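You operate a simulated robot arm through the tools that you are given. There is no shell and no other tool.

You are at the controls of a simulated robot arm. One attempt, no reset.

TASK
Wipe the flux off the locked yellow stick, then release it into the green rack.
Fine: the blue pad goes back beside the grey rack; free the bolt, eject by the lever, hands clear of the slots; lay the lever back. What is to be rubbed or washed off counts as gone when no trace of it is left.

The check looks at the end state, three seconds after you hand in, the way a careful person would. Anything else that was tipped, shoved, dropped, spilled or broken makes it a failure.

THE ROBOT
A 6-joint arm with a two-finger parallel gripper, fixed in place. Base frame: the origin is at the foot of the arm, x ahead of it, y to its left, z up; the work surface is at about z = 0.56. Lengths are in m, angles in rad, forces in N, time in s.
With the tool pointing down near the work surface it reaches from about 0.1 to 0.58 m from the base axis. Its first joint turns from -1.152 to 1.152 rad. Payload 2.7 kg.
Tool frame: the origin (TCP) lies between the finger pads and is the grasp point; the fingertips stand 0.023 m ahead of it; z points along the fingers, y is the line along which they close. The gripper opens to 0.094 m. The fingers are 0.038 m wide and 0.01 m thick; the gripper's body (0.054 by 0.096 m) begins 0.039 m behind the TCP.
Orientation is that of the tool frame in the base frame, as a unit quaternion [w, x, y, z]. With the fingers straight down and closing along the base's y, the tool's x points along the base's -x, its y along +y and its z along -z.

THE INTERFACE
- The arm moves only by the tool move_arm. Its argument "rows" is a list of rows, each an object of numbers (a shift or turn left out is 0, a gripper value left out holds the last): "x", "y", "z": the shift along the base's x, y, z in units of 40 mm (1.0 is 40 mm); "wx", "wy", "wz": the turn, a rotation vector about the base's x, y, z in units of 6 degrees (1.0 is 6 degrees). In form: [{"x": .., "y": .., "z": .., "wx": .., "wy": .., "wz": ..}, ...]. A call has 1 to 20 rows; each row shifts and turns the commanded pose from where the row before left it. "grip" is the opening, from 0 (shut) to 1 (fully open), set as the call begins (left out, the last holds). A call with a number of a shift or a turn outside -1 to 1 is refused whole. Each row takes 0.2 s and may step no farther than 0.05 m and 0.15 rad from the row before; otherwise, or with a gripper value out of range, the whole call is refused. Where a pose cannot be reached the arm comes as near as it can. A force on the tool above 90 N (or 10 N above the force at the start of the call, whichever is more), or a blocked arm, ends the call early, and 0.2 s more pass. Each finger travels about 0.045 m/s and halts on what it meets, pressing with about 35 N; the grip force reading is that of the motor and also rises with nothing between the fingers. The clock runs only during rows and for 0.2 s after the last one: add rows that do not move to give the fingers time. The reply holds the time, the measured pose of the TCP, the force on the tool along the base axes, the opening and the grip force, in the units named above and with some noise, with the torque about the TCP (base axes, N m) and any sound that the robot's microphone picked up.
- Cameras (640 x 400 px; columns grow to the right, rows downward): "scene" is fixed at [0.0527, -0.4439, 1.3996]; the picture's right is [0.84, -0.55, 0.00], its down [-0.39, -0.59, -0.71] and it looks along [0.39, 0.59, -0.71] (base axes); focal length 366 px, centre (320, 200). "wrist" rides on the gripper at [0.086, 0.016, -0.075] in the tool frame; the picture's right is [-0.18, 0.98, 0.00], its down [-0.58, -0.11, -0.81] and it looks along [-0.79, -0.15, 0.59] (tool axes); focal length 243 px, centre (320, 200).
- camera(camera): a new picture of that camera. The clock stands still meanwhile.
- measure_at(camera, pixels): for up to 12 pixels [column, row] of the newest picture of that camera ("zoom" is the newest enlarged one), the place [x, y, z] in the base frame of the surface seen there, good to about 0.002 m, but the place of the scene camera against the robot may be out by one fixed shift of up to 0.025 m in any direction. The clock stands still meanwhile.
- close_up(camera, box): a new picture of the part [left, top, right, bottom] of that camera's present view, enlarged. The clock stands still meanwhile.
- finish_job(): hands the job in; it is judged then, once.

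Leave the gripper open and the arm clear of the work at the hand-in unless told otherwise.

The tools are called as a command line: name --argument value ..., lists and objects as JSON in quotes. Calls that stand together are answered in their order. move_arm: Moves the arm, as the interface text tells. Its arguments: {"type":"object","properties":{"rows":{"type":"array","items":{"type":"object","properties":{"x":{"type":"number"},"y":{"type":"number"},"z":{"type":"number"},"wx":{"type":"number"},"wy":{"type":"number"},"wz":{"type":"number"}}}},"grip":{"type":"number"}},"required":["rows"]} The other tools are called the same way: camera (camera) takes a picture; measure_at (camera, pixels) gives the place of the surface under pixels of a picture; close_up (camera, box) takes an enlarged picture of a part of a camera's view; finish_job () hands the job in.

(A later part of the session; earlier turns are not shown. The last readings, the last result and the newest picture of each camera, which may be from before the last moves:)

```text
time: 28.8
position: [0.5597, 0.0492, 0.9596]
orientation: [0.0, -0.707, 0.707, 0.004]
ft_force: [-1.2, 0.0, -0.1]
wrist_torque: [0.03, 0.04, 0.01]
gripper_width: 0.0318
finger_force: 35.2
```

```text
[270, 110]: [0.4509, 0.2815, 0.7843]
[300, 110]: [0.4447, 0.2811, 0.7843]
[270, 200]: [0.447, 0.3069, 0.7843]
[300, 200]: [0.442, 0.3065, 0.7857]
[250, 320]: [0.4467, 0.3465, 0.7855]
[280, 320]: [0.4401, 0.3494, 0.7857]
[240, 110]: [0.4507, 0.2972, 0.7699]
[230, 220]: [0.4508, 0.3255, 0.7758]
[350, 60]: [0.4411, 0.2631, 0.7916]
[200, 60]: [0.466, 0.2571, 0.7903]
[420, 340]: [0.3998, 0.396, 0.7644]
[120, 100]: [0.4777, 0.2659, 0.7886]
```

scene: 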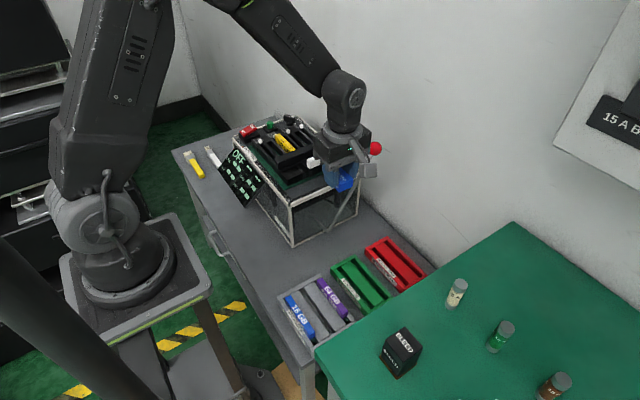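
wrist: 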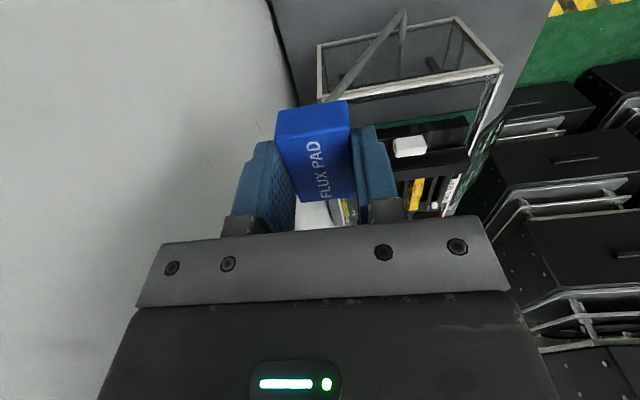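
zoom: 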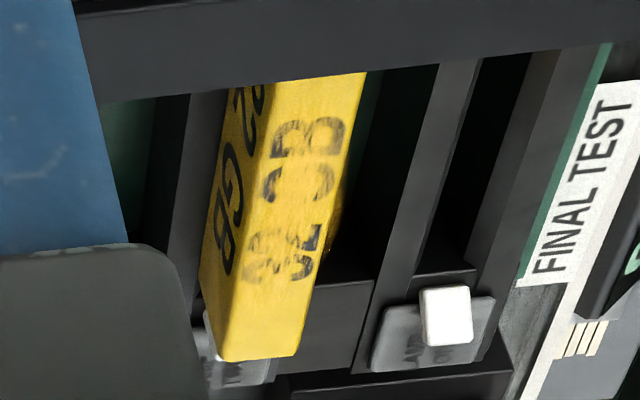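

The +x side of the stick carries clean print and the amber haze sits only over the top face. The top spans x≈0.433–0.451 and z≈0.785; the stain runs y≈0.28–0.345, and the bar's edge is at y≈0.266 with its top at 0.790. I'll carry the pad to above the stick at (0.442, 0.31).

move_arm --rows '[{"x": -0.37, "y": 0.8}, {"x": -0.37, "y": 0.8}, {"x": -0.37, "y": 0.8}, {"x": -0.37, "y": 0.8}, {"x": -0.37, "y": 0.8}, {"x": -0.37, "y": 0.8}, {"x": -0.37, "y": 0.8}, {"x": -0.35, "y": 0.92}]'

camera --camera "wrist"

camera --camera "scene"

```text
time: 30.6
position: [0.4428, 0.3089, 0.9595]
orientation: [0.003, -0.706, 0.708, 0.004]
ft_force: [-0.4, -0.3, 0.3]
wrist_torque: [0.0, 0.0, -0.01]
gripper_width: 0.0323
finger_force: 35.1
```

```text
taken
```

wrist: 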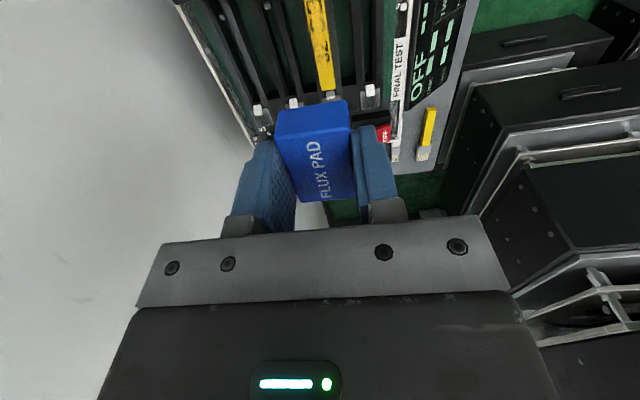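

```text
taken
```

scene: 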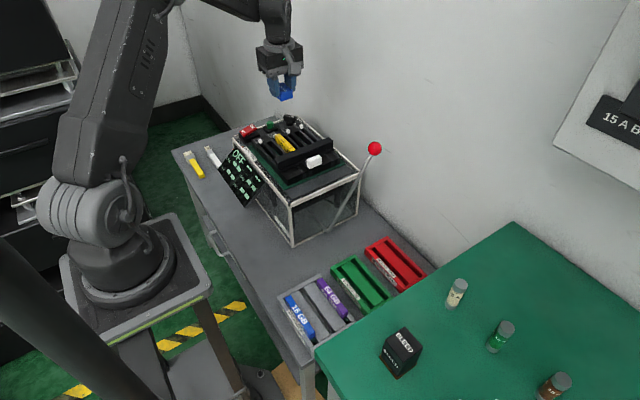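

From here the stick is at (320,50) in the wrist view. I'll zoom and measure it along with the clips.

close_up --camera "wrist" --box '[240, 0, 400, 100]'

measure_at --camera "zoom" --pixels '[[325, 340], [350, 335], [310, 200], [355, 190], [285, 50], [330, 40], [300, 100], [360, 385], [215, 415], [520, 365], [230, 200], [420, 150]]'

```text
4.00 times, centred on (320, 50) of wrist
```

zoom: 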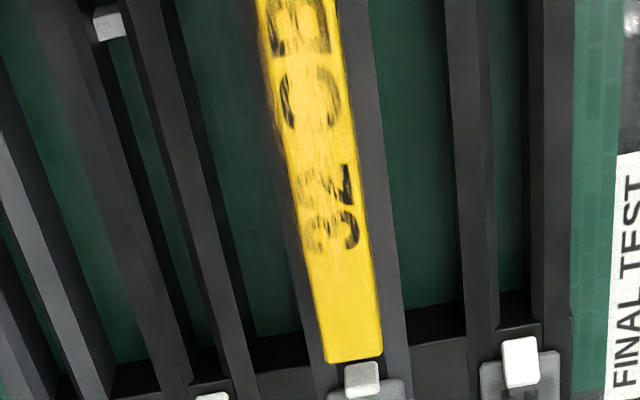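

```text
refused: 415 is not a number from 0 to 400
```

measure_at --camera "zoom" --pixels '[[332, 350], [372, 345], [310, 200], [355, 190], [275, 60], [335, 50], [300, 120], [362, 380], [330, 250], [520, 365], [230, 200], [420, 150]]'

```text
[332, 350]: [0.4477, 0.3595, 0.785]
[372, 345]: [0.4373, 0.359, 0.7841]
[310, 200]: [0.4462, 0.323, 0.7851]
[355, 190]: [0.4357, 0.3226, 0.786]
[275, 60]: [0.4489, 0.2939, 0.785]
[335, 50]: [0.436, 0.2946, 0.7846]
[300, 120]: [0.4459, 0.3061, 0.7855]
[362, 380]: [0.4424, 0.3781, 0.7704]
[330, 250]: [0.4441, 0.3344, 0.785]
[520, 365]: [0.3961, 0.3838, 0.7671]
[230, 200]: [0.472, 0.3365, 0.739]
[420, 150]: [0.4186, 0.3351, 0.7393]
```

The stick top is centred at x=0.442, spans y up to 0.361, z=0.785. I'll lower the pad to about 12 mm above it (TCP 0.8275) at y≈0.315.

move_arm --rows '[{"z": -0.6, "y": 0.05}, {"z": -0.6, "y": 0.05}, {"z": -0.6}, {"z": -0.6}, {"z": -0.5}, {"z": -0.4}]'

close_up --camera "scene" --box '[240, 95, 336, 155]'

```text
time: 32.0
position: [0.4421, 0.3142, 0.827]
orientation: [-0.001, 0.707, -0.707, -0.005]
ft_force: [-0.8, -0.5, -0.8]
wrist_torque: [0.06, 0.0, -0.01]
gripper_width: 0.0321
finger_force: 34.5
```

```text
6.67 times, centred on (288, 125) of scene
```

zoom: 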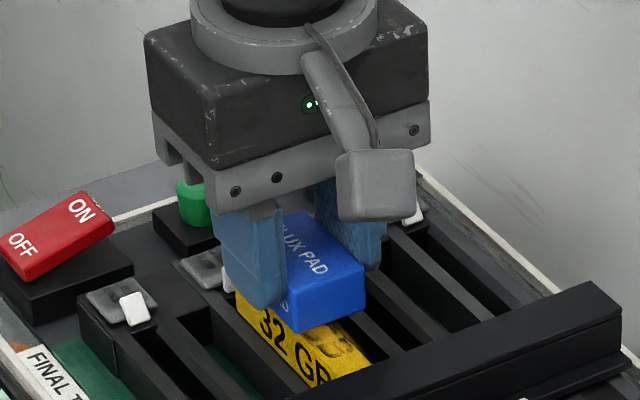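

The pad hovers over the stick. I'll lower slowly in 2 mm rows and watch the force.

move_arm --rows '[{"z": -0.05}, {"z": -0.05}, {"z": -0.05}, {"z": -0.05}, {"z": -0.05}]'

move_arm --rows '[{"z": -0.04}]'

```text
time: 33.2
position: [0.442, 0.3145, 0.8164]
orientation: [0.002, -0.707, 0.707, 0.004]
ft_force: [-0.2, 0.4, 0.1]
wrist_torque: [-0.01, -0.02, 0.04]
gripper_width: 0.0321
finger_force: 34.8
```

```text
time: 33.6
position: [0.443, 0.3136, 0.8152]
orientation: [0.001, -0.707, 0.707, 0.004]
ft_force: [-1.7, -0.1, 2.7]
wrist_torque: [-0.07, 0.02, -0.02]
gripper_width: 0.0319
finger_force: 35.0
```

Contact begins (2.7 N up). I'll press about 1 mm more and read the force.

move_arm --rows '[{"z": -0.025}, {}]'

```text
time: 34.2
position: [0.4427, 0.314, 0.8145]
orientation: [0.002, -0.707, 0.707, 0.003]
ft_force: [-0.7, -1.3, 9.5]
wrist_torque: [-0.12, 0.03, -0.01]
gripper_width: 0.0324
finger_force: 35.4
```

About 9.5 N of pressure. Now strokes along y: toward the bar (pad edge stopping at y≈0.271, short of the bar at 0.266), then to +y, back and forth.

move_arm --rows '[{"y": -0.16}, {"y": -0.16}, {"y": -0.16}, {"y": 0.25}, {"y": 0.25}, {"y": 0.25}, {"y": 0.25}, {"y": 0.25}, {"y": -0.25}, {"y": -0.25}, {"y": -0.25}, {"y": -0.25}, {"y": -0.25}, {"y": 0.25}, {"y": 0.25}, {"y": 0.25}, {"y": 0.25}, {"y": 0.25}]'

close_up --camera "scene" --box '[240, 95, 336, 155]'

```text
time: 38.0
position: [0.441, 0.3434, 0.8151]
orientation: [0.001, -0.706, 0.708, 0.004]
ft_force: [1.1, -9.3, 13.7]
wrist_torque: [-0.33, -0.05, 0.0]
gripper_width: 0.0323
finger_force: 35.0
```

```text
6.67 times, centred on (288, 125) of scene
```

zoom: 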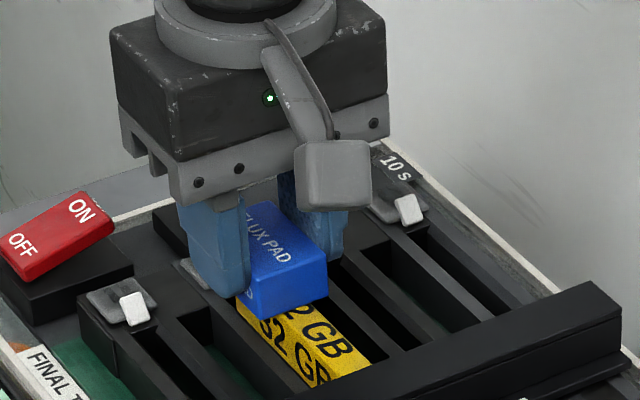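

The exposed "2 GB" on top is now crisp, so the wiping works. Two more passes with a slight x shift, then I'll lift and inspect.

move_arm --rows '[{"x": 0.08, "y": -0.25}, {"y": -0.25}, {"y": -0.25}, {"y": -0.25}, {"y": -0.2}, {"x": -0.16, "y": 0.2}, {"y": 0.25}, {"y": 0.25}, {"y": 0.25}, {"y": 0.25}, {"y": -0.25, "x": 0.08}, {"y": -0.25}, {"y": -0.25}, {"z": 0.1}, {"z": 0.4}, {"z": 0.7}, {"z": 0.7}]'

move_arm --rows '[{"z": 0.8, "x": 0.3, "y": -0.5}, {"z": 0.6, "x": 0.3, "y": -0.8}, {"x": 0.2, "y": -0.9}, {"x": 0.2, "y": -0.9}, {"x": 0.2, "y": -0.9}]'

close_up --camera "scene" --box '[268, 128, 308, 153]'

camera --camera "wrist"

```text
time: 41.6
position: [0.4421, 0.3131, 0.8906]
orientation: [0.001, -0.707, 0.707, 0.004]
ft_force: [-0.3, 0.7, -0.2]
wrist_torque: [0.02, 0.02, -0.01]
gripper_width: 0.0321
finger_force: 35.1
```

```text
time: 42.8
position: [0.4912, 0.1547, 0.9473]
orientation: [-0.001, 0.707, -0.707, -0.003]
ft_force: [-0.2, -0.1, 0.1]
wrist_torque: [-0.01, -0.02, 0.0]
gripper_width: 0.0321
finger_force: 35.4
```

```text
16.00 times, centred on (288, 140) of scene
```

zoom: 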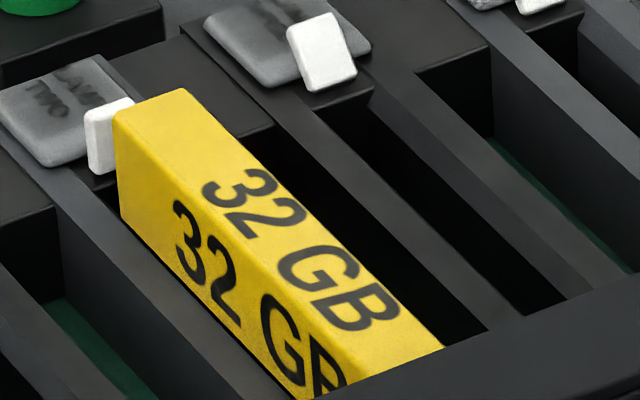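

```text
taken
```

wrist: 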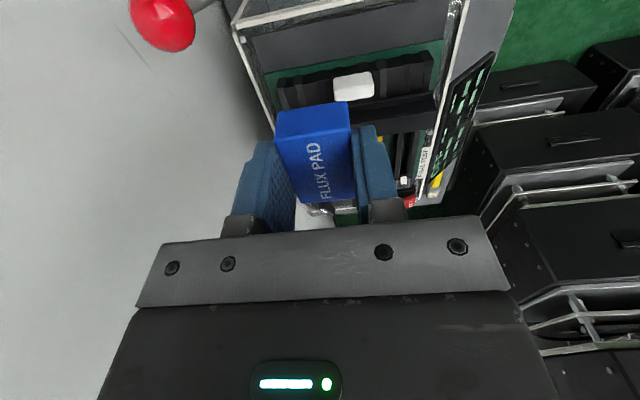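

The top face now reads a crisp "32 GB" with no stain. Now I'll return the pad. I'll go back to (0.40, 0.0, 0.92), tilt to the good side (wx -12°), and pass the singular zone inward the way that worked.

move_arm --rows '[{"x": -0.456, "y": -0.774, "z": -0.13}, {"x": -0.456, "y": -0.774, "z": -0.13}, {"x": -0.456, "y": -0.774, "z": -0.13}, {"x": -0.456, "y": -0.774, "z": -0.13}, {"x": -0.456, "y": -0.774, "z": -0.13}, {"wx": -0.7}, {"wx": -0.7}, {"wx": -0.6}]'

move_arm --rows '[{"x": -0.45, "z": -0.5, "y": -0.15}, {"x": -0.45, "z": -0.5, "y": -0.15}, {"x": -0.45, "z": -0.5, "y": -0.15}, {"x": -0.45, "z": -0.5, "y": -0.15}, {"x": -0.4, "z": -0.4, "y": -0.1}, {"x": -0.4, "z": -0.4}, {"x": -0.3, "z": -0.3}]'

```text
time: 44.6
position: [0.3987, -0.0006, 0.9211]
orientation: [-0.074, -0.703, 0.704, -0.071]
ft_force: [-0.4, -0.6, 0.4]
wrist_torque: [0.04, -0.02, -0.01]
gripper_width: 0.032
finger_force: 35.1
```

```text
time: 46.2
position: [0.2832, -0.0287, 0.7958]
orientation: [-0.074, -0.703, 0.704, -0.071]
ft_force: [0.1, -0.3, -0.5]
wrist_torque: [-0.04, 0.0, -0.02]
gripper_width: 0.0322
finger_force: 34.9
```

Passing fine. I'll continue inward and down to (0.22, -0.03, 0.72), then untilt.

move_arm --rows '[{"x": -0.4, "z": -0.47}, {"x": -0.4, "z": -0.47}, {"x": -0.4, "z": -0.47}, {"x": -0.4, "z": -0.47}]'

move_arm --rows '[{"wx": 0.5}, {"wx": 0.5}, {"wx": 0.5}, {"wx": 0.5}]'

```text
time: 47.2
position: [0.2198, -0.0287, 0.7218]
orientation: [-0.073, -0.703, 0.704, -0.07]
ft_force: [-0.4, 0.5, -0.1]
wrist_torque: [-0.03, 0.02, -0.01]
gripper_width: 0.0322
finger_force: 35.4
```

```text
time: 48.2
position: [0.2193, -0.0281, 0.7213]
orientation: [-0.038, -0.706, 0.706, -0.034]
ft_force: [0.6, 0.4, -0.4]
wrist_torque: [-0.01, 0.03, -0.02]
gripper_width: 0.0321
finger_force: 35.2
out of reach, approached as far as the arm can: row 3, 4
```

Untilting stalls at about 6° on this side of the singularity, so this wrist branch isn't the one I used before. I'll go back out along the tilted path, straighten, and then repeat my original direct inward move, which worked upright.

move_arm --rows '[{"wx": -0.5}, {"wx": -0.5}, {"x": 0.4, "z": 0.47}, {"x": 0.4, "z": 0.47}, {"x": 0.4, "z": 0.47}, {"x": 0.4, "z": 0.47}]'

move_arm --rows '[{"x": 0.3, "z": 0.3}, {"x": 0.4, "z": 0.4}, {"x": 0.4, "z": 0.4, "y": 0.1}, {"x": 0.45, "z": 0.5, "y": 0.15}, {"x": 0.45, "z": 0.5, "y": 0.45}, {"x": 0.45, "z": 0.5, "y": 0.55}, {"x": 0.45, "z": 0.5, "y": 0.65}]'

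move_arm --rows '[{"wx": 0.5}, {"wx": 0.5}, {"wx": 0.5}, {"wx": 0.5}]'

```text
time: 49.6
position: [0.2837, -0.027, 0.7969]
orientation: [-0.073, -0.703, 0.704, -0.07]
ft_force: [-0.1, 0.5, -0.4]
wrist_torque: [-0.02, -0.02, 0.0]
gripper_width: 0.032
finger_force: 35.0
```

```text
time: 51.2
position: [0.3988, 0.049, 0.9207]
orientation: [-0.075, -0.703, 0.703, -0.07]
ft_force: [0.4, 0.9, -0.7]
wrist_torque: [0.02, 0.02, -0.02]
gripper_width: 0.0322
finger_force: 35.1
```

```text
time: 52.2
position: [0.3979, 0.047, 0.9195]
orientation: [0.0, -0.707, 0.707, 0.004]
ft_force: [-0.5, 0.0, -0.8]
wrist_torque: [0.02, -0.02, -0.02]
gripper_width: 0.0318
finger_force: 34.7
```

Upright again at (0.398, 0.047, 0.920). I'll trim the small residual tilt, then repeat the exact earlier inward path over eight rows.

move_arm --rows '[{"z": 0.2, "y": 0.05, "x": 0.03, "wx": -0.05, "wy": -0.05}, {}]'

move_arm --rows '[{"x": -0.58, "y": -0.37, "z": -0.5}, {"x": -0.58, "y": -0.37, "z": -0.6}, {"x": -0.58, "y": -0.37, "z": -0.6}, {"x": -0.58, "y": -0.37, "z": -0.6}, {"x": -0.58, "y": -0.37, "z": -0.6}, {"x": -0.58, "y": -0.37, "z": -0.6}, {"x": -0.58, "y": -0.37, "z": -0.6}, {"x": -0.58, "y": -0.37, "z": -0.6}]'

```text
time: 52.8
position: [0.3996, 0.0494, 0.9288]
orientation: [0.001, 0.707, -0.707, 0.001]
ft_force: [0.1, -0.3, -0.6]
wrist_torque: [-0.02, -0.03, -0.01]
gripper_width: 0.0317
finger_force: 34.9
```

```text
time: 54.6
position: [0.2143, -0.0682, 0.7401]
orientation: [-0.001, 0.707, -0.707, 0.001]
ft_force: [-0.5, -0.3, -0.4]
wrist_torque: [0.01, 0.03, -0.02]
gripper_width: 0.032
finger_force: 35.7
```

The direct path worked upright. Now to above the pad's original spot: (0.2525, 0.1235, 0.68).

move_arm --rows '[{"x": 0.19, "y": 0.957, "z": -0.3}, {"x": 0.19, "y": 0.957, "z": -0.3}, {"x": 0.19, "y": 0.957, "z": -0.3}, {"x": 0.19, "y": 0.957, "z": -0.3}, {"x": 0.19, "y": 0.957, "z": -0.3}]'

move_arm --rows '[{"z": -0.6}, {"z": -0.6}, {"z": -0.5}, {"z": -0.2}, {"z": -0.1}, {"z": -0.08}]'

```text
time: 55.8
position: [0.2525, 0.122, 0.6822]
orientation: [-0.001, -0.706, 0.708, -0.001]
ft_force: [0.3, 0.5, 1.1]
wrist_torque: [-0.01, 0.0, 0.03]
gripper_width: 0.0322
finger_force: 34.7
```

```text
time: 57.2
position: [0.2527, 0.1221, 0.597]
orientation: [0.0, -0.707, 0.708, -0.001]
ft_force: [-0.7, 0.0, 0.7]
wrist_torque: [0.01, 0.02, 0.0]
gripper_width: 0.0319
finger_force: 34.8
```

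7 mm to go. I'll lower gently and watch for contact.

move_arm --rows '[{"z": -0.06, "y": 0.03}, {"z": -0.06}, {"z": -0.03}]'

move_arm --rows '[{"z": -0.025}]'

```text
time: 58.0
position: [0.2523, 0.124, 0.5911]
orientation: [0.001, 0.707, -0.707, 0.0]
ft_force: [0.8, -0.1, -1.1]
wrist_torque: [0.01, 0.03, 0.02]
gripper_width: 0.0321
finger_force: 35.2
```

```text
time: 58.4
position: [0.2518, 0.124, 0.5909]
orientation: [0.0, -0.707, 0.707, -0.001]
ft_force: [-0.3, 0.1, 1.9]
wrist_torque: [0.04, 0.01, 0.02]
gripper_width: 0.032
finger_force: 34.8
```

Contact at 1.9 N. I'll open the fingers to about 61 mm and then lift straight up.

move_arm --rows '[{}, {}, {}, {}]' --grip 0.65

move_arm --rows '[{"z": 0.3}, {"z": 0.5}, {"z": 0.7}, {"z": 0.75}]'

camera --camera "wrist"

```text
time: 59.4
position: [0.2533, 0.1243, 0.5898]
orientation: [-0.001, -0.707, 0.707, 0.0]
ft_force: [0.0, -0.6, 0.3]
wrist_torque: [-0.02, -0.03, -0.02]
gripper_width: 0.0612
finger_force: 0.1
```

```text
time: 60.4
position: [0.2519, 0.1245, 0.6812]
orientation: [0.0, 0.707, -0.707, 0.0]
ft_force: [0.0, 1.1, 0.3]
wrist_torque: [0.02, 0.02, -0.01]
gripper_width: 0.061
finger_force: 0.0
```

```text
taken
```

wrist: 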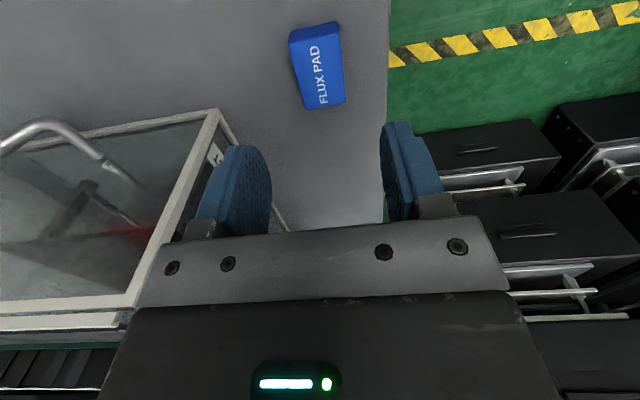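

The pad is back in its place. Now I'll reverse to (0.214, -0.068, 0.74) and go outward by the exact reverse path.

move_arm --rows '[{"x": -0.188, "y": -0.96, "z": 0.3}, {"x": -0.188, "y": -0.96, "z": 0.3}, {"x": -0.188, "y": -0.96, "z": 0.3}, {"x": -0.188, "y": -0.96, "z": 0.3}, {"x": -0.188, "y": -0.96, "z": 0.3}]'

move_arm --rows '[{"x": 0.58, "y": 0.37, "z": 0.6}, {"x": 0.58, "y": 0.37, "z": 0.6}, {"x": 0.58, "y": 0.37, "z": 0.6}, {"x": 0.58, "y": 0.37, "z": 0.6}, {"x": 0.58, "y": 0.37, "z": 0.6}, {"x": 0.58, "y": 0.37, "z": 0.6}, {"x": 0.58, "y": 0.37, "z": 0.6}, {"x": 0.58, "y": 0.37, "z": 0.5}]'

```text
time: 61.6
position: [0.2165, -0.0696, 0.7411]
orientation: [0.0, 0.707, -0.707, 0.001]
ft_force: [-0.5, -0.3, -0.7]
wrist_torque: [-0.01, 0.0, -0.02]
gripper_width: 0.0613
finger_force: 0.0
```

```text
time: 63.4
position: [0.4006, 0.0494, 0.9281]
orientation: [0.0, -0.706, 0.708, -0.001]
ft_force: [-0.6, 0.0, 0.8]
wrist_torque: [-0.03, -0.03, -0.01]
gripper_width: 0.0609
finger_force: 0.0
```

The retreat path works reliably. Now I'll look at the bolt: knob, plate and bar, with the gripper empty.

camera --camera "wrist"

close_up --camera "wrist" --box '[255, 150, 351, 210]'

measure_at --camera "zoom" --pixels '[[260, 200], [190, 180], [330, 170], [200, 230], [340, 220], [160, 170], [365, 190], [260, 280], [260, 320], [100, 150], [450, 150], [400, 250]]'

```text
taken
```

wrist: 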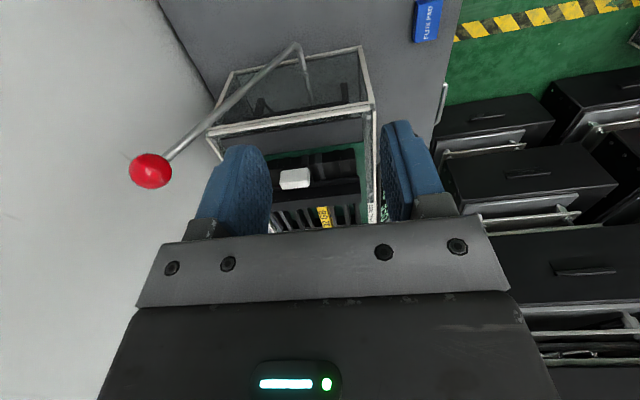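

```text
6.67 times, centred on (303, 180) of wrist
```

zoom: 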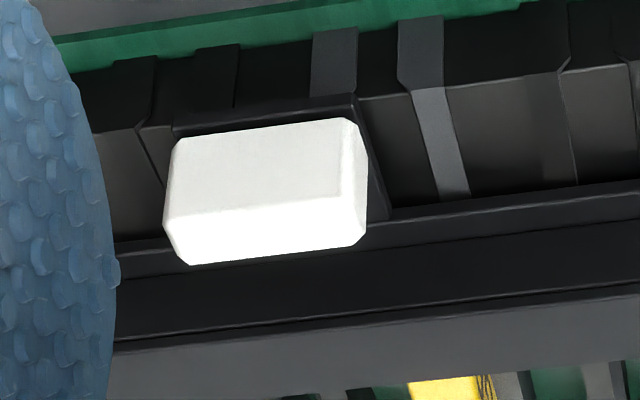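

```text
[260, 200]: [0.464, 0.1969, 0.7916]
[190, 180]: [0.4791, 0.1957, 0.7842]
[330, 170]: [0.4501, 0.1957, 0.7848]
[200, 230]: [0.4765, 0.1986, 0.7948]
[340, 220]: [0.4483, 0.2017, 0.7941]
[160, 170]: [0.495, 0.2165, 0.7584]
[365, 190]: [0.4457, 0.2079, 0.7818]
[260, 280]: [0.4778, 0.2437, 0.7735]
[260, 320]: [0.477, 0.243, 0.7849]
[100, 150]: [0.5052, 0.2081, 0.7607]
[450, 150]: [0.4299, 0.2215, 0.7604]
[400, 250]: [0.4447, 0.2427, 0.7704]
```

I'll get a sharp scene view of the bolt area, and measure a stick in the grey rack for its length.

close_up --camera "scene" --box '[280, 130, 360, 180]'

camera --camera "scene"

measure_at --camera "scene" --pixels '[[288, 299], [312, 337], [319, 282], [344, 316], [263, 264], [300, 318]]'

```text
8.00 times, centred on (320, 155) of scene
```

zoom: 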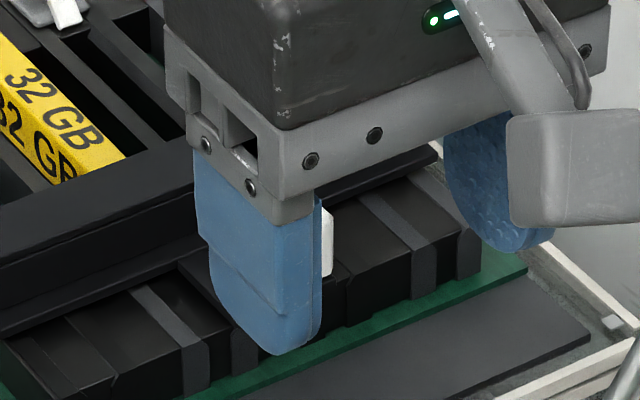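

```text
taken
```

scene: 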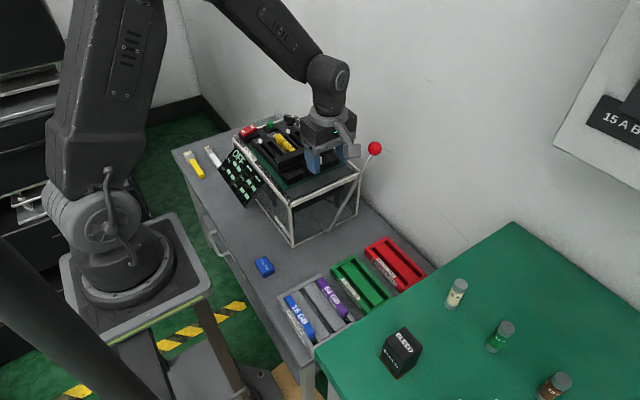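

```text
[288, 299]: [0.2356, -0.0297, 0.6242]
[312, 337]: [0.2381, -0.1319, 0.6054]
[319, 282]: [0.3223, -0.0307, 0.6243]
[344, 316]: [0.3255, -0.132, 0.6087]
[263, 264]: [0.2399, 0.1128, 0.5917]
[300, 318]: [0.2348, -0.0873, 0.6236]
```

The gripper blocks this view. I'll move it outward to (0.50, 0.0, 0.98) and look again.

move_arm --rows '[{"x": 0.8, "y": -0.4, "z": 0.4}, {"x": 0.8, "y": -0.4, "z": 0.4}, {"x": 0.8, "y": -0.4, "z": 0.4}]' --grip 1

close_up --camera "scene" --box '[272, 130, 352, 180]'

camera --camera "wrist"

```text
time: 64.2
position: [0.4972, 0.002, 0.9761]
orientation: [0.0, 0.707, -0.707, 0.001]
ft_force: [-1.0, 0.4, -0.1]
wrist_torque: [-0.01, 0.02, -0.03]
gripper_width: 0.0941
finger_force: 0.1
```

```text
8.00 times, centred on (312, 155) of scene
```

zoom: 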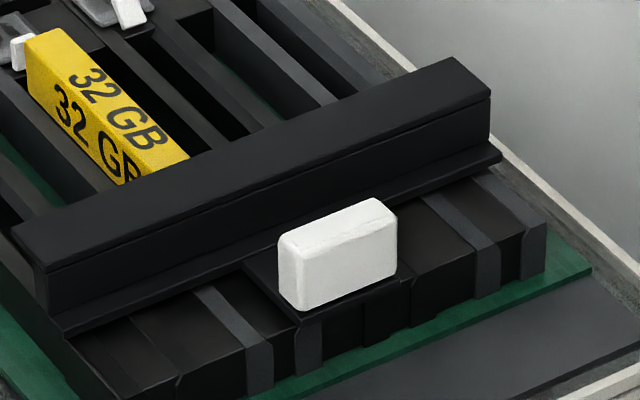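

```text
taken
```

wrist: 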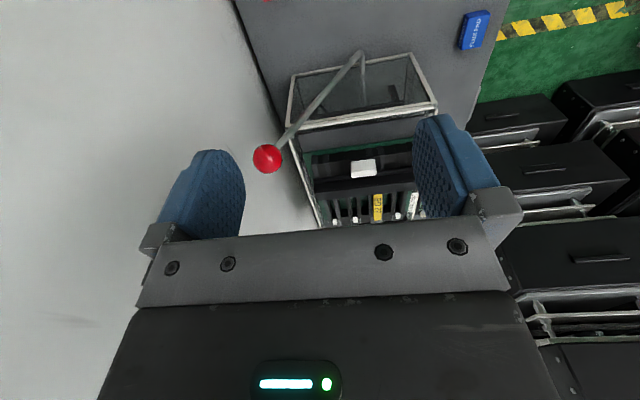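

Now it's clear: the bolt is a bar with a foot plate; the knob sits on a tongue pointing -y, so it should draw out toward -y. I'll measure the knob from this view.

close_up --camera "wrist" --box '[330, 145, 394, 185]'

measure_at --camera "zoom" --pixels '[[220, 200], [450, 190], [225, 300], [450, 290], [330, 310], [330, 160], [330, 240], [200, 250], [480, 250], [330, 350], [150, 200], [550, 330]]'

```text
10.00 times, centred on (362, 165) of wrist
```

zoom: 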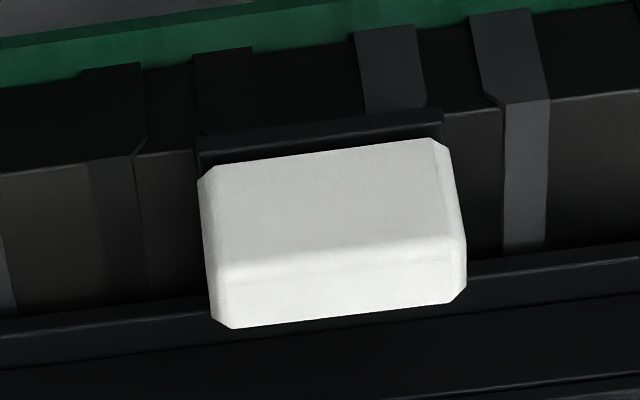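

```text
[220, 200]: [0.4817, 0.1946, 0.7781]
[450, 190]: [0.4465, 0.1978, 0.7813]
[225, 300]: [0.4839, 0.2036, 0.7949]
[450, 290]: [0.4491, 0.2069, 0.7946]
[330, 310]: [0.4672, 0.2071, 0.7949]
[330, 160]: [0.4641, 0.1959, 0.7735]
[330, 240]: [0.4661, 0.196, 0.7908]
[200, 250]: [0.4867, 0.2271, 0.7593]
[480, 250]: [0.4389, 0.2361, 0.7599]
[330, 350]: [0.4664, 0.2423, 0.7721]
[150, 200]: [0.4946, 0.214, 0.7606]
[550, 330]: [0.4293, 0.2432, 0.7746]
```

The knob spans x 0.446–0.485, y 0.195–0.210, z up to 0.795; the housing is at 0.760. I'll move above the knob at (0.4655, 0.196, 0.88).

move_arm --rows '[{"x": -0.2, "y": 0.97, "z": -0.3}, {"x": -0.2, "y": 0.97, "z": -0.4}, {"x": -0.2, "y": 0.97, "z": -0.5}, {"x": -0.2, "y": 0.97, "z": -0.6}, {"x": 0.0, "y": 0.97, "z": -0.6}]'

camera --camera "wrist"

camera --camera "scene"

```text
time: 65.4
position: [0.4636, 0.1958, 0.8802]
orientation: [-0.001, -0.707, 0.708, 0.0]
ft_force: [-0.5, 0.5, -0.6]
wrist_torque: [0.01, 0.0, 0.03]
gripper_width: 0.0938
finger_force: 0.1
```

```text
taken
```

wrist: 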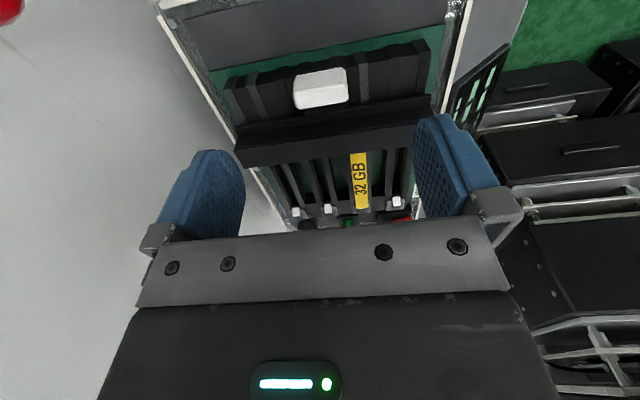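

```text
taken
```

scene: 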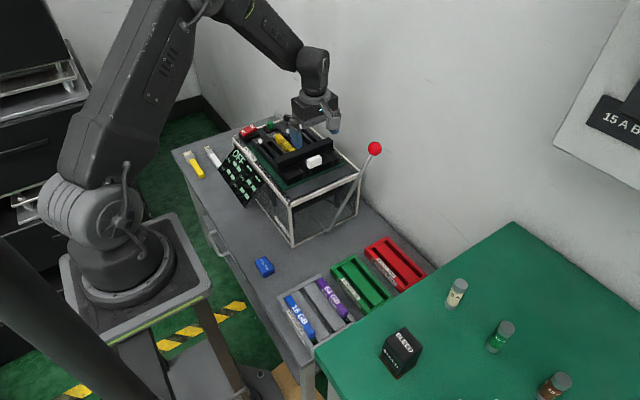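

I'll check the stick's top again from here and re-measure the knob in this closer view.

close_up --camera "wrist" --box '[340, 140, 404, 220]'

measure_at --camera "wrist" --pixels '[[297, 82], [344, 76], [299, 100], [345, 94], [320, 104], [320, 80], [321, 72], [320, 128], [320, 140], [320, 65], [380, 70], [270, 80]]'

```text
5.00 times, centred on (372, 180) of wrist
```

zoom: 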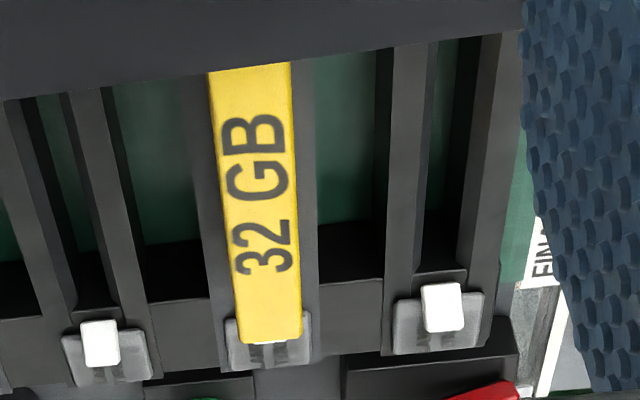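

```text
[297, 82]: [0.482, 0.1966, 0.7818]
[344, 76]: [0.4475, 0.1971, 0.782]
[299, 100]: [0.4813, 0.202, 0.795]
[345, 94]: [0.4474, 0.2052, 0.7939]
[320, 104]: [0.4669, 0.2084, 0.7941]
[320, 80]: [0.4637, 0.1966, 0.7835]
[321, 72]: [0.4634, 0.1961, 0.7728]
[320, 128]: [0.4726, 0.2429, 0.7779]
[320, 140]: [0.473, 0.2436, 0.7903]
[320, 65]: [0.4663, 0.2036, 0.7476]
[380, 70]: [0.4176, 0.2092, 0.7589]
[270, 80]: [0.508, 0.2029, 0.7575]
```

The stick is clean. I'll descend over the knob to TCP z≈0.799 (fingertips 16 mm above the housing), then close gently.

move_arm --rows '[{"z": -0.6, "x": 0.03}, {"z": -0.6}, {"z": -0.5}, {"z": -0.3}]'

move_arm --rows '[{}, {}, {}, {}, {}]' --grip 0.0

```text
time: 66.4
position: [0.4651, 0.1958, 0.7999]
orientation: [0.001, 0.707, -0.707, 0.001]
ft_force: [0.0, -0.2, -0.4]
wrist_torque: [0.01, 0.01, 0.01]
gripper_width: 0.0938
finger_force: 0.1
```

```text
time: 67.6
position: [0.4642, 0.1952, 0.8003]
orientation: [0.001, 0.708, -0.706, -0.001]
ft_force: [-4.4, 0.9, 2.4]
wrist_torque: [0.04, 0.15, 0.03]
gripper_width: 0.0396
finger_force: 45.3
```

The knob is gripped at 39.6 mm. I'll pull 4 mm toward -y and read the force.

move_arm --rows '[{"y": -0.05}, {"y": -0.05}]'

```text
time: 68.2
position: [0.4652, 0.1927, 0.8013]
orientation: [0.0, 0.707, -0.707, 0.0]
ft_force: [-8.9, 3.1, 6.0]
wrist_torque: [-0.06, 0.08, 0.04]
gripper_width: 0.0392
finger_force: 44.8
```

It moved about 2.5 mm with a small resistance (3 N). I'll look at it to see whether the bar moved along.

close_up --camera "scene" --box '[272, 120, 368, 180]'

camera --camera "wrist"

```text
6.67 times, centred on (320, 150) of scene
```

zoom: 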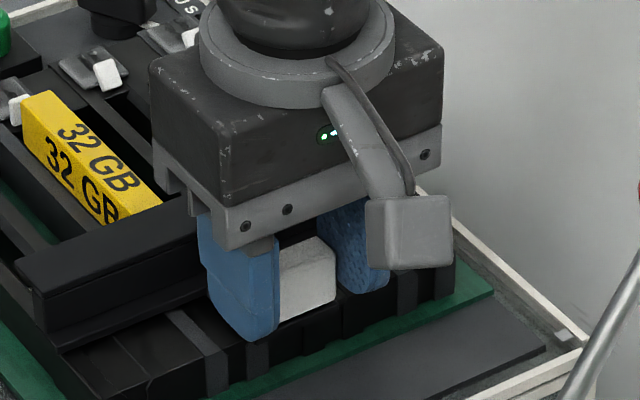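

```text
taken
```

wrist: 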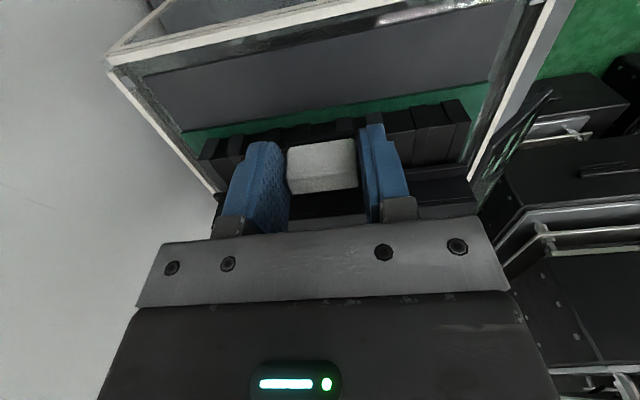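

The knob stays in the grip. I'll continue pulling 8 mm more in small steps.

move_arm --rows '[{"y": -0.05}, {"y": -0.05}, {"y": -0.05}, {"y": -0.05}]'

close_up --camera "scene" --box '[272, 120, 368, 180]'

```text
time: 69.2
position: [0.4655, 0.1835, 0.8012]
orientation: [0.001, 0.707, -0.707, 0.0]
ft_force: [-19.8, 1.5, 15.6]
wrist_torque: [0.44, 0.29, 0.39]
gripper_width: 0.0393
finger_force: 44.6
```

```text
6.67 times, centred on (320, 150) of scene
```

zoom: 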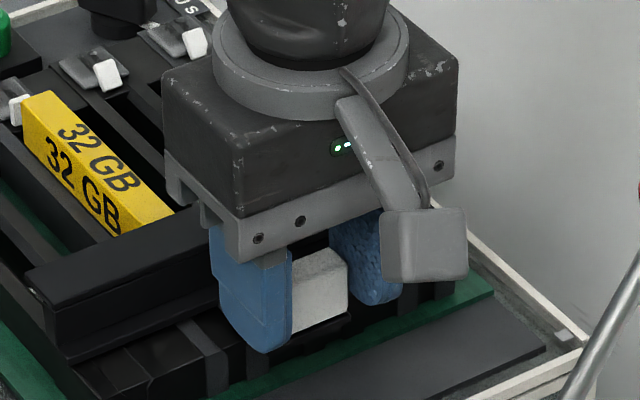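

The bar is sliding out with the knob (more of the stick is exposed), but side forces built up (-20 N in x, +16 N in z). I'll ease the command by about 1 mm in -x and +z to relax them.

move_arm --rows '[{"x": -0.03, "z": 0.03}]'

```text
time: 69.6
position: [0.4653, 0.1835, 0.8003]
orientation: [0.001, -0.706, 0.708, -0.001]
ft_force: [-4.5, 1.6, -1.8]
wrist_torque: [-0.31, 0.37, 0.18]
gripper_width: 0.0393
finger_force: 44.7
```

Forces relaxed. I'll keep pulling, with small corrections.

move_arm --rows '[{"y": -0.05}, {"y": -0.05}, {"y": -0.05}]'

close_up --camera "scene" --box '[272, 120, 368, 180]'

```text
time: 70.4
position: [0.466, 0.1769, 0.8004]
orientation: [-0.001, -0.706, 0.708, -0.001]
ft_force: [1.5, 1.2, -18.5]
wrist_torque: [0.15, -0.49, 0.03]
gripper_width: 0.0395
finger_force: 45.1
```

```text
6.67 times, centred on (320, 150) of scene
```

zoom: 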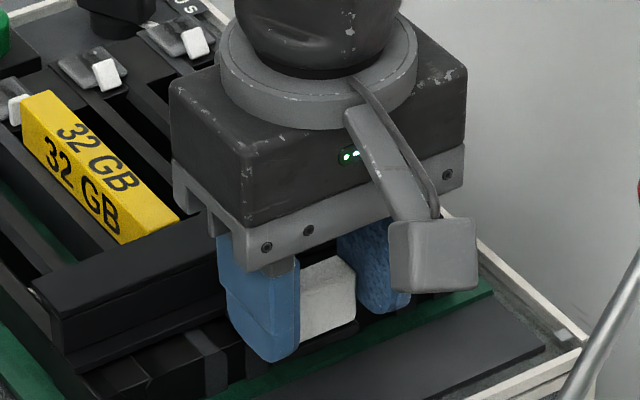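

The bolt has moved about 18 mm. The z force swung to -18 N, so I'll lower the command slightly and keep drawing out until it stops.

move_arm --rows '[{"z": -0.035}, {"y": -0.05}, {"y": -0.05}]'

move_arm --rows '[{"y": -0.05}, {"y": -0.05}]'

```text
time: 71.2
position: [0.4654, 0.1753, 0.801]
orientation: [-0.002, -0.707, 0.707, -0.001]
ft_force: [-3.8, 1.5, -3.3]
wrist_torque: [-0.3, 0.38, -0.13]
gripper_width: 0.0398
finger_force: 44.6
```

```text
time: 71.8
position: [0.4655, 0.1702, 0.8014]
orientation: [0.0, -0.707, 0.707, -0.001]
ft_force: [-3.1, 1.0, 2.2]
wrist_torque: [-0.29, 0.55, -0.01]
gripper_width: 0.0395
finger_force: 44.4
```

25 mm out and no stop yet (1 N). I'll check the picture and continue.

move_arm --rows '[{"y": -0.05}, {"y": -0.05}, {"y": -0.05}]'

close_up --camera "scene" --box '[256, 120, 352, 180]'

```text
time: 72.6
position: [0.4644, 0.1647, 0.8016]
orientation: [0.0, 0.707, -0.707, 0.0]
ft_force: [-7.4, 0.6, 8.0]
wrist_torque: [0.32, 0.19, 0.23]
gripper_width: 0.0396
finger_force: 44.8
```

```text
6.67 times, centred on (304, 150) of scene
```

zoom: 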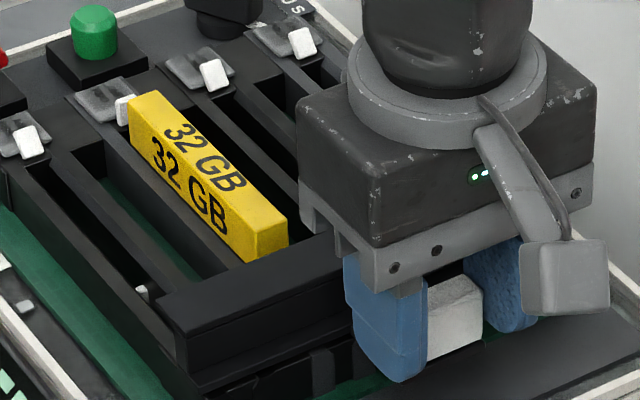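

The stick's end is now exposed. I'll keep drawing gently to find the end stop.

move_arm --rows '[{"z": 0.015, "x": -0.01}, {"y": -0.05}, {"y": -0.05}, {"y": -0.05}]'

```text
time: 73.6
position: [0.4655, 0.1576, 0.801]
orientation: [0.001, -0.707, 0.707, 0.0]
ft_force: [5.3, 0.8, -0.6]
wrist_torque: [-0.39, -0.08, -0.12]
gripper_width: 0.0393
finger_force: 45.0
```

move_arm --rows '[{"y": -0.05}, {"y": -0.05}]'

close_up --camera "scene" --box '[256, 120, 352, 180]'

```text
time: 74.2
position: [0.4649, 0.1554, 0.8002]
orientation: [0.0, 0.707, -0.707, 0.001]
ft_force: [6.6, 1.3, -0.8]
wrist_torque: [0.13, -0.17, 0.0]
gripper_width: 0.0395
finger_force: 45.2
```

```text
6.67 times, centred on (304, 150) of scene
```

zoom: 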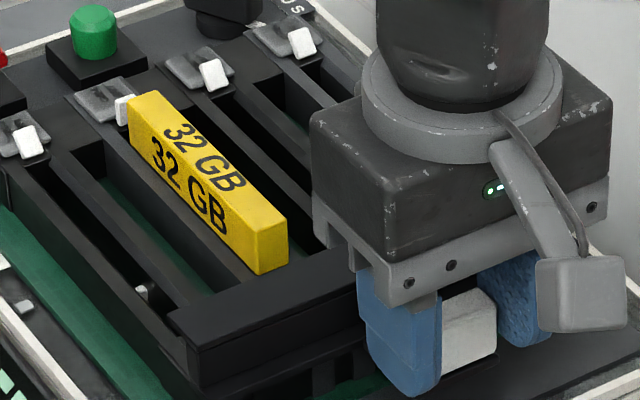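

40 mm out. One more 2 mm pull to see if there's a stop.

move_arm --rows '[{"y": -0.05}, {}]'

```text
time: 74.8
position: [0.4643, 0.1524, 0.801]
orientation: [0.0, -0.707, 0.707, -0.001]
ft_force: [6.1, 0.1, -3.8]
wrist_torque: [0.54, -0.27, 0.11]
gripper_width: 0.0396
finger_force: 45.1
```

Still no stop. I'll look through the wrist camera at the geometry before pulling any further.

camera --camera "wrist"

close_up --camera "wrist" --box '[170, 60, 490, 240]'

```text
taken
```

wrist: 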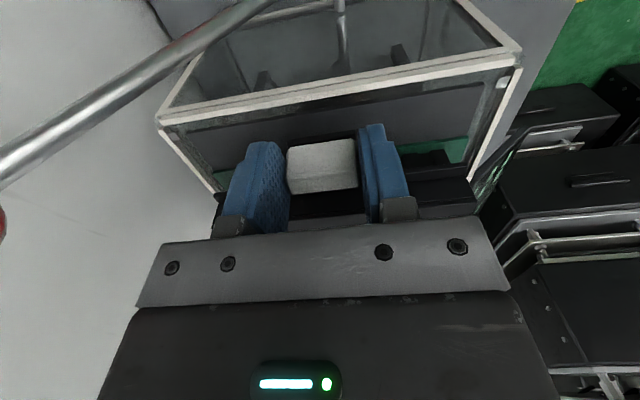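

```text
2.00 times, centred on (330, 150) of wrist
```

zoom: 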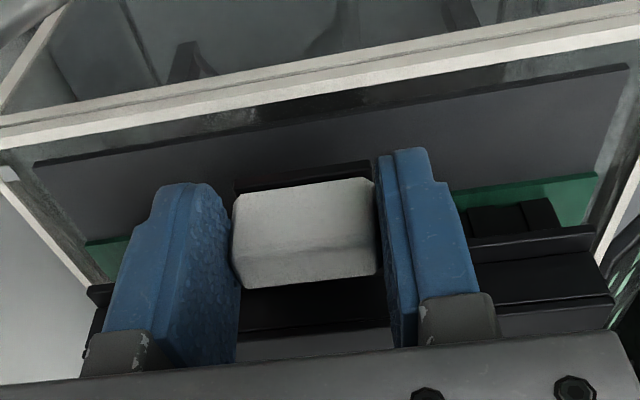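

The bolt's foot is still on the housing. I'll draw it a few more millimetres, watching for the stop.

move_arm --rows '[{"y": -0.05}, {"y": -0.05}]'

close_up --camera "scene" --box '[256, 120, 352, 180]'

```text
time: 75.4
position: [0.4657, 0.1483, 0.801]
orientation: [0.0, -0.706, 0.708, -0.001]
ft_force: [8.0, 1.2, -2.7]
wrist_torque: [0.1, -0.08, -0.04]
gripper_width: 0.0393
finger_force: 44.9
```

```text
6.67 times, centred on (304, 150) of scene
```

zoom: 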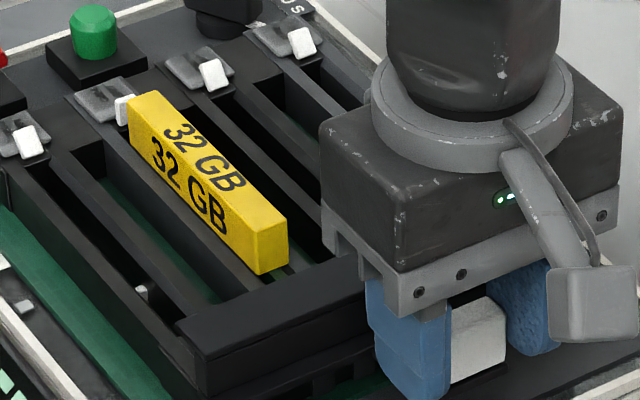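

Now 47 mm. I'll go on in small steps until resistance shows, no more than another 8 mm.

move_arm --rows '[{"y": -0.05, "x": 0.015}, {"y": -0.05}]'

move_arm --rows '[{"y": -0.05}, {"y": -0.05}]'

close_up --camera "scene" --box '[256, 120, 352, 180]'

```text
time: 76.0
position: [0.4652, 0.1448, 0.8012]
orientation: [0.0, -0.707, 0.707, 0.001]
ft_force: [4.4, 14.3, -1.5]
wrist_torque: [-0.7, 0.29, -0.33]
gripper_width: 0.0397
finger_force: 45.7
```

```text
time: 76.6
position: [0.4643, 0.1457, 0.8005]
orientation: [-0.001, 0.708, -0.706, 0.001]
ft_force: [5.2, 42.0, -10.7]
wrist_torque: [0.79, 0.32, -0.39]
gripper_width: 0.0396
finger_force: 45.5
```

```text
6.67 times, centred on (304, 150) of scene
```

zoom: 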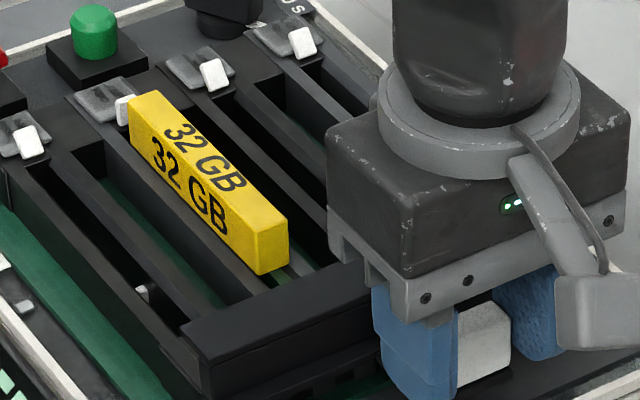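

The stop is found at about 50 mm of travel (42 N). I'll relax the pull, open the fingers, and lift straight up.

move_arm --rows '[{"y": 0.075}]'

move_arm --rows '[{}, {}, {}, {}]' --grip 1

move_arm --rows '[{"z": 0.3}, {"z": 0.6}, {"z": 0.8}, {"z": 0.8}, {"z": 0.8}]'

camera --camera "wrist"

camera --camera "scene"

```text
time: 77.0
position: [0.4651, 0.1441, 0.8005]
orientation: [-0.001, 0.708, -0.707, 0.0]
ft_force: [1.0, 26.4, -5.7]
wrist_torque: [1.31, -0.29, 0.0]
gripper_width: 0.0394
finger_force: 45.3
```

```text
time: 78.0
position: [0.4651, 0.1424, 0.8007]
orientation: [0.001, 0.707, -0.707, 0.0]
ft_force: [-0.6, -0.2, 0.5]
wrist_torque: [-0.03, -0.02, 0.01]
gripper_width: 0.0941
finger_force: 0.1
```

```text
time: 79.2
position: [0.4646, 0.1424, 0.9338]
orientation: [0.0, 0.707, -0.707, 0.0]
ft_force: [0.3, -0.6, -0.5]
wrist_torque: [0.04, 0.01, 0.0]
gripper_width: 0.0943
finger_force: 0.0
```

```text
taken
```

wrist: 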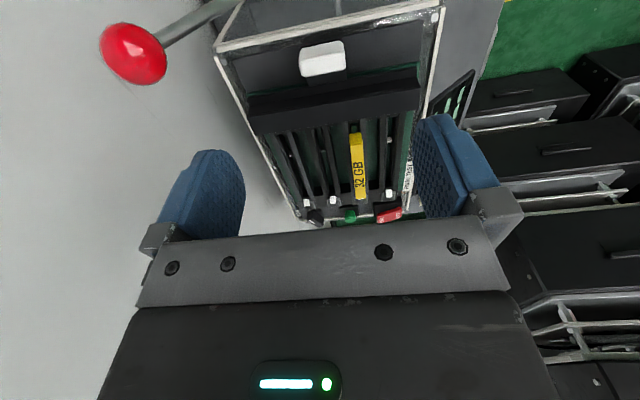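

```text
taken
```

scene: 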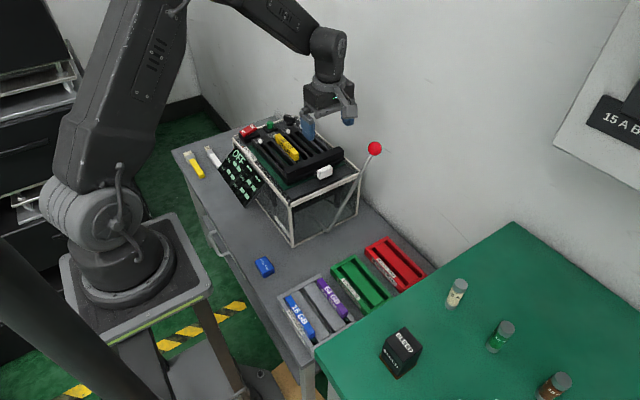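

The bolt is fully drawn. Next is the lever. I'll turn the gripper back 90° so the fingers close along y (the lever's swing axis), moving to about (0.53, 0.09, 0.95) above the red ball.

move_arm --rows '[{"x": 0.1, "y": -0.087, "z": 0.03, "wz": -1}, {"x": 0.1, "y": -0.087, "z": 0.03, "wz": -1}, {"x": 0.1, "y": -0.087, "z": 0.03, "wz": -1}, {"x": 0.1, "y": -0.087, "z": 0.03, "wz": -1}, {"x": 0.1, "y": -0.087, "z": 0.03, "wz": -1}, {"x": 0.1, "y": -0.087, "z": 0.03, "wz": -1}, {"x": 0.1, "y": -0.087, "z": 0.03, "wz": -1}, {"x": 0.1, "y": -0.087, "z": 0.03, "wz": -1}, {"x": 0.1, "y": -0.087, "z": 0.03, "wz": -1}, {"x": 0.1, "y": -0.087, "z": 0.03, "wz": -1}, {"x": 0.1, "y": -0.087, "z": 0.03, "wz": -1}, {"x": 0.1, "y": -0.087, "wz": -1}, {"x": 0.1, "y": -0.087, "wz": -1}, {"x": 0.1, "y": -0.087, "wz": -1}, {"x": 0.1, "y": -0.087, "wz": -1}]'

camera --camera "wrist"

camera --camera "scene"

```text
time: 82.4
position: [0.5256, 0.0903, 0.9455]
orientation: [0.0, 0.002, 1.0, 0.0]
ft_force: [0.0, 0.4, 0.1]
wrist_torque: [0.0, 0.0, 0.02]
gripper_width: 0.0937
finger_force: 0.1
```

```text
taken
```

wrist: 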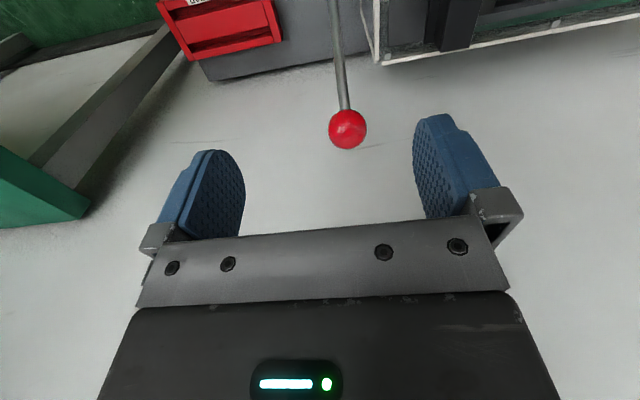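

```text
taken
```

scene: 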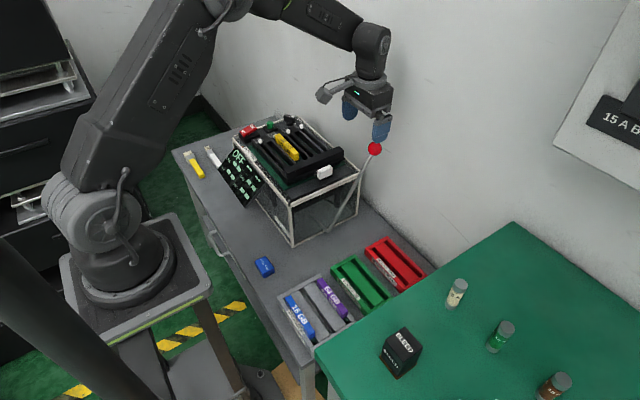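

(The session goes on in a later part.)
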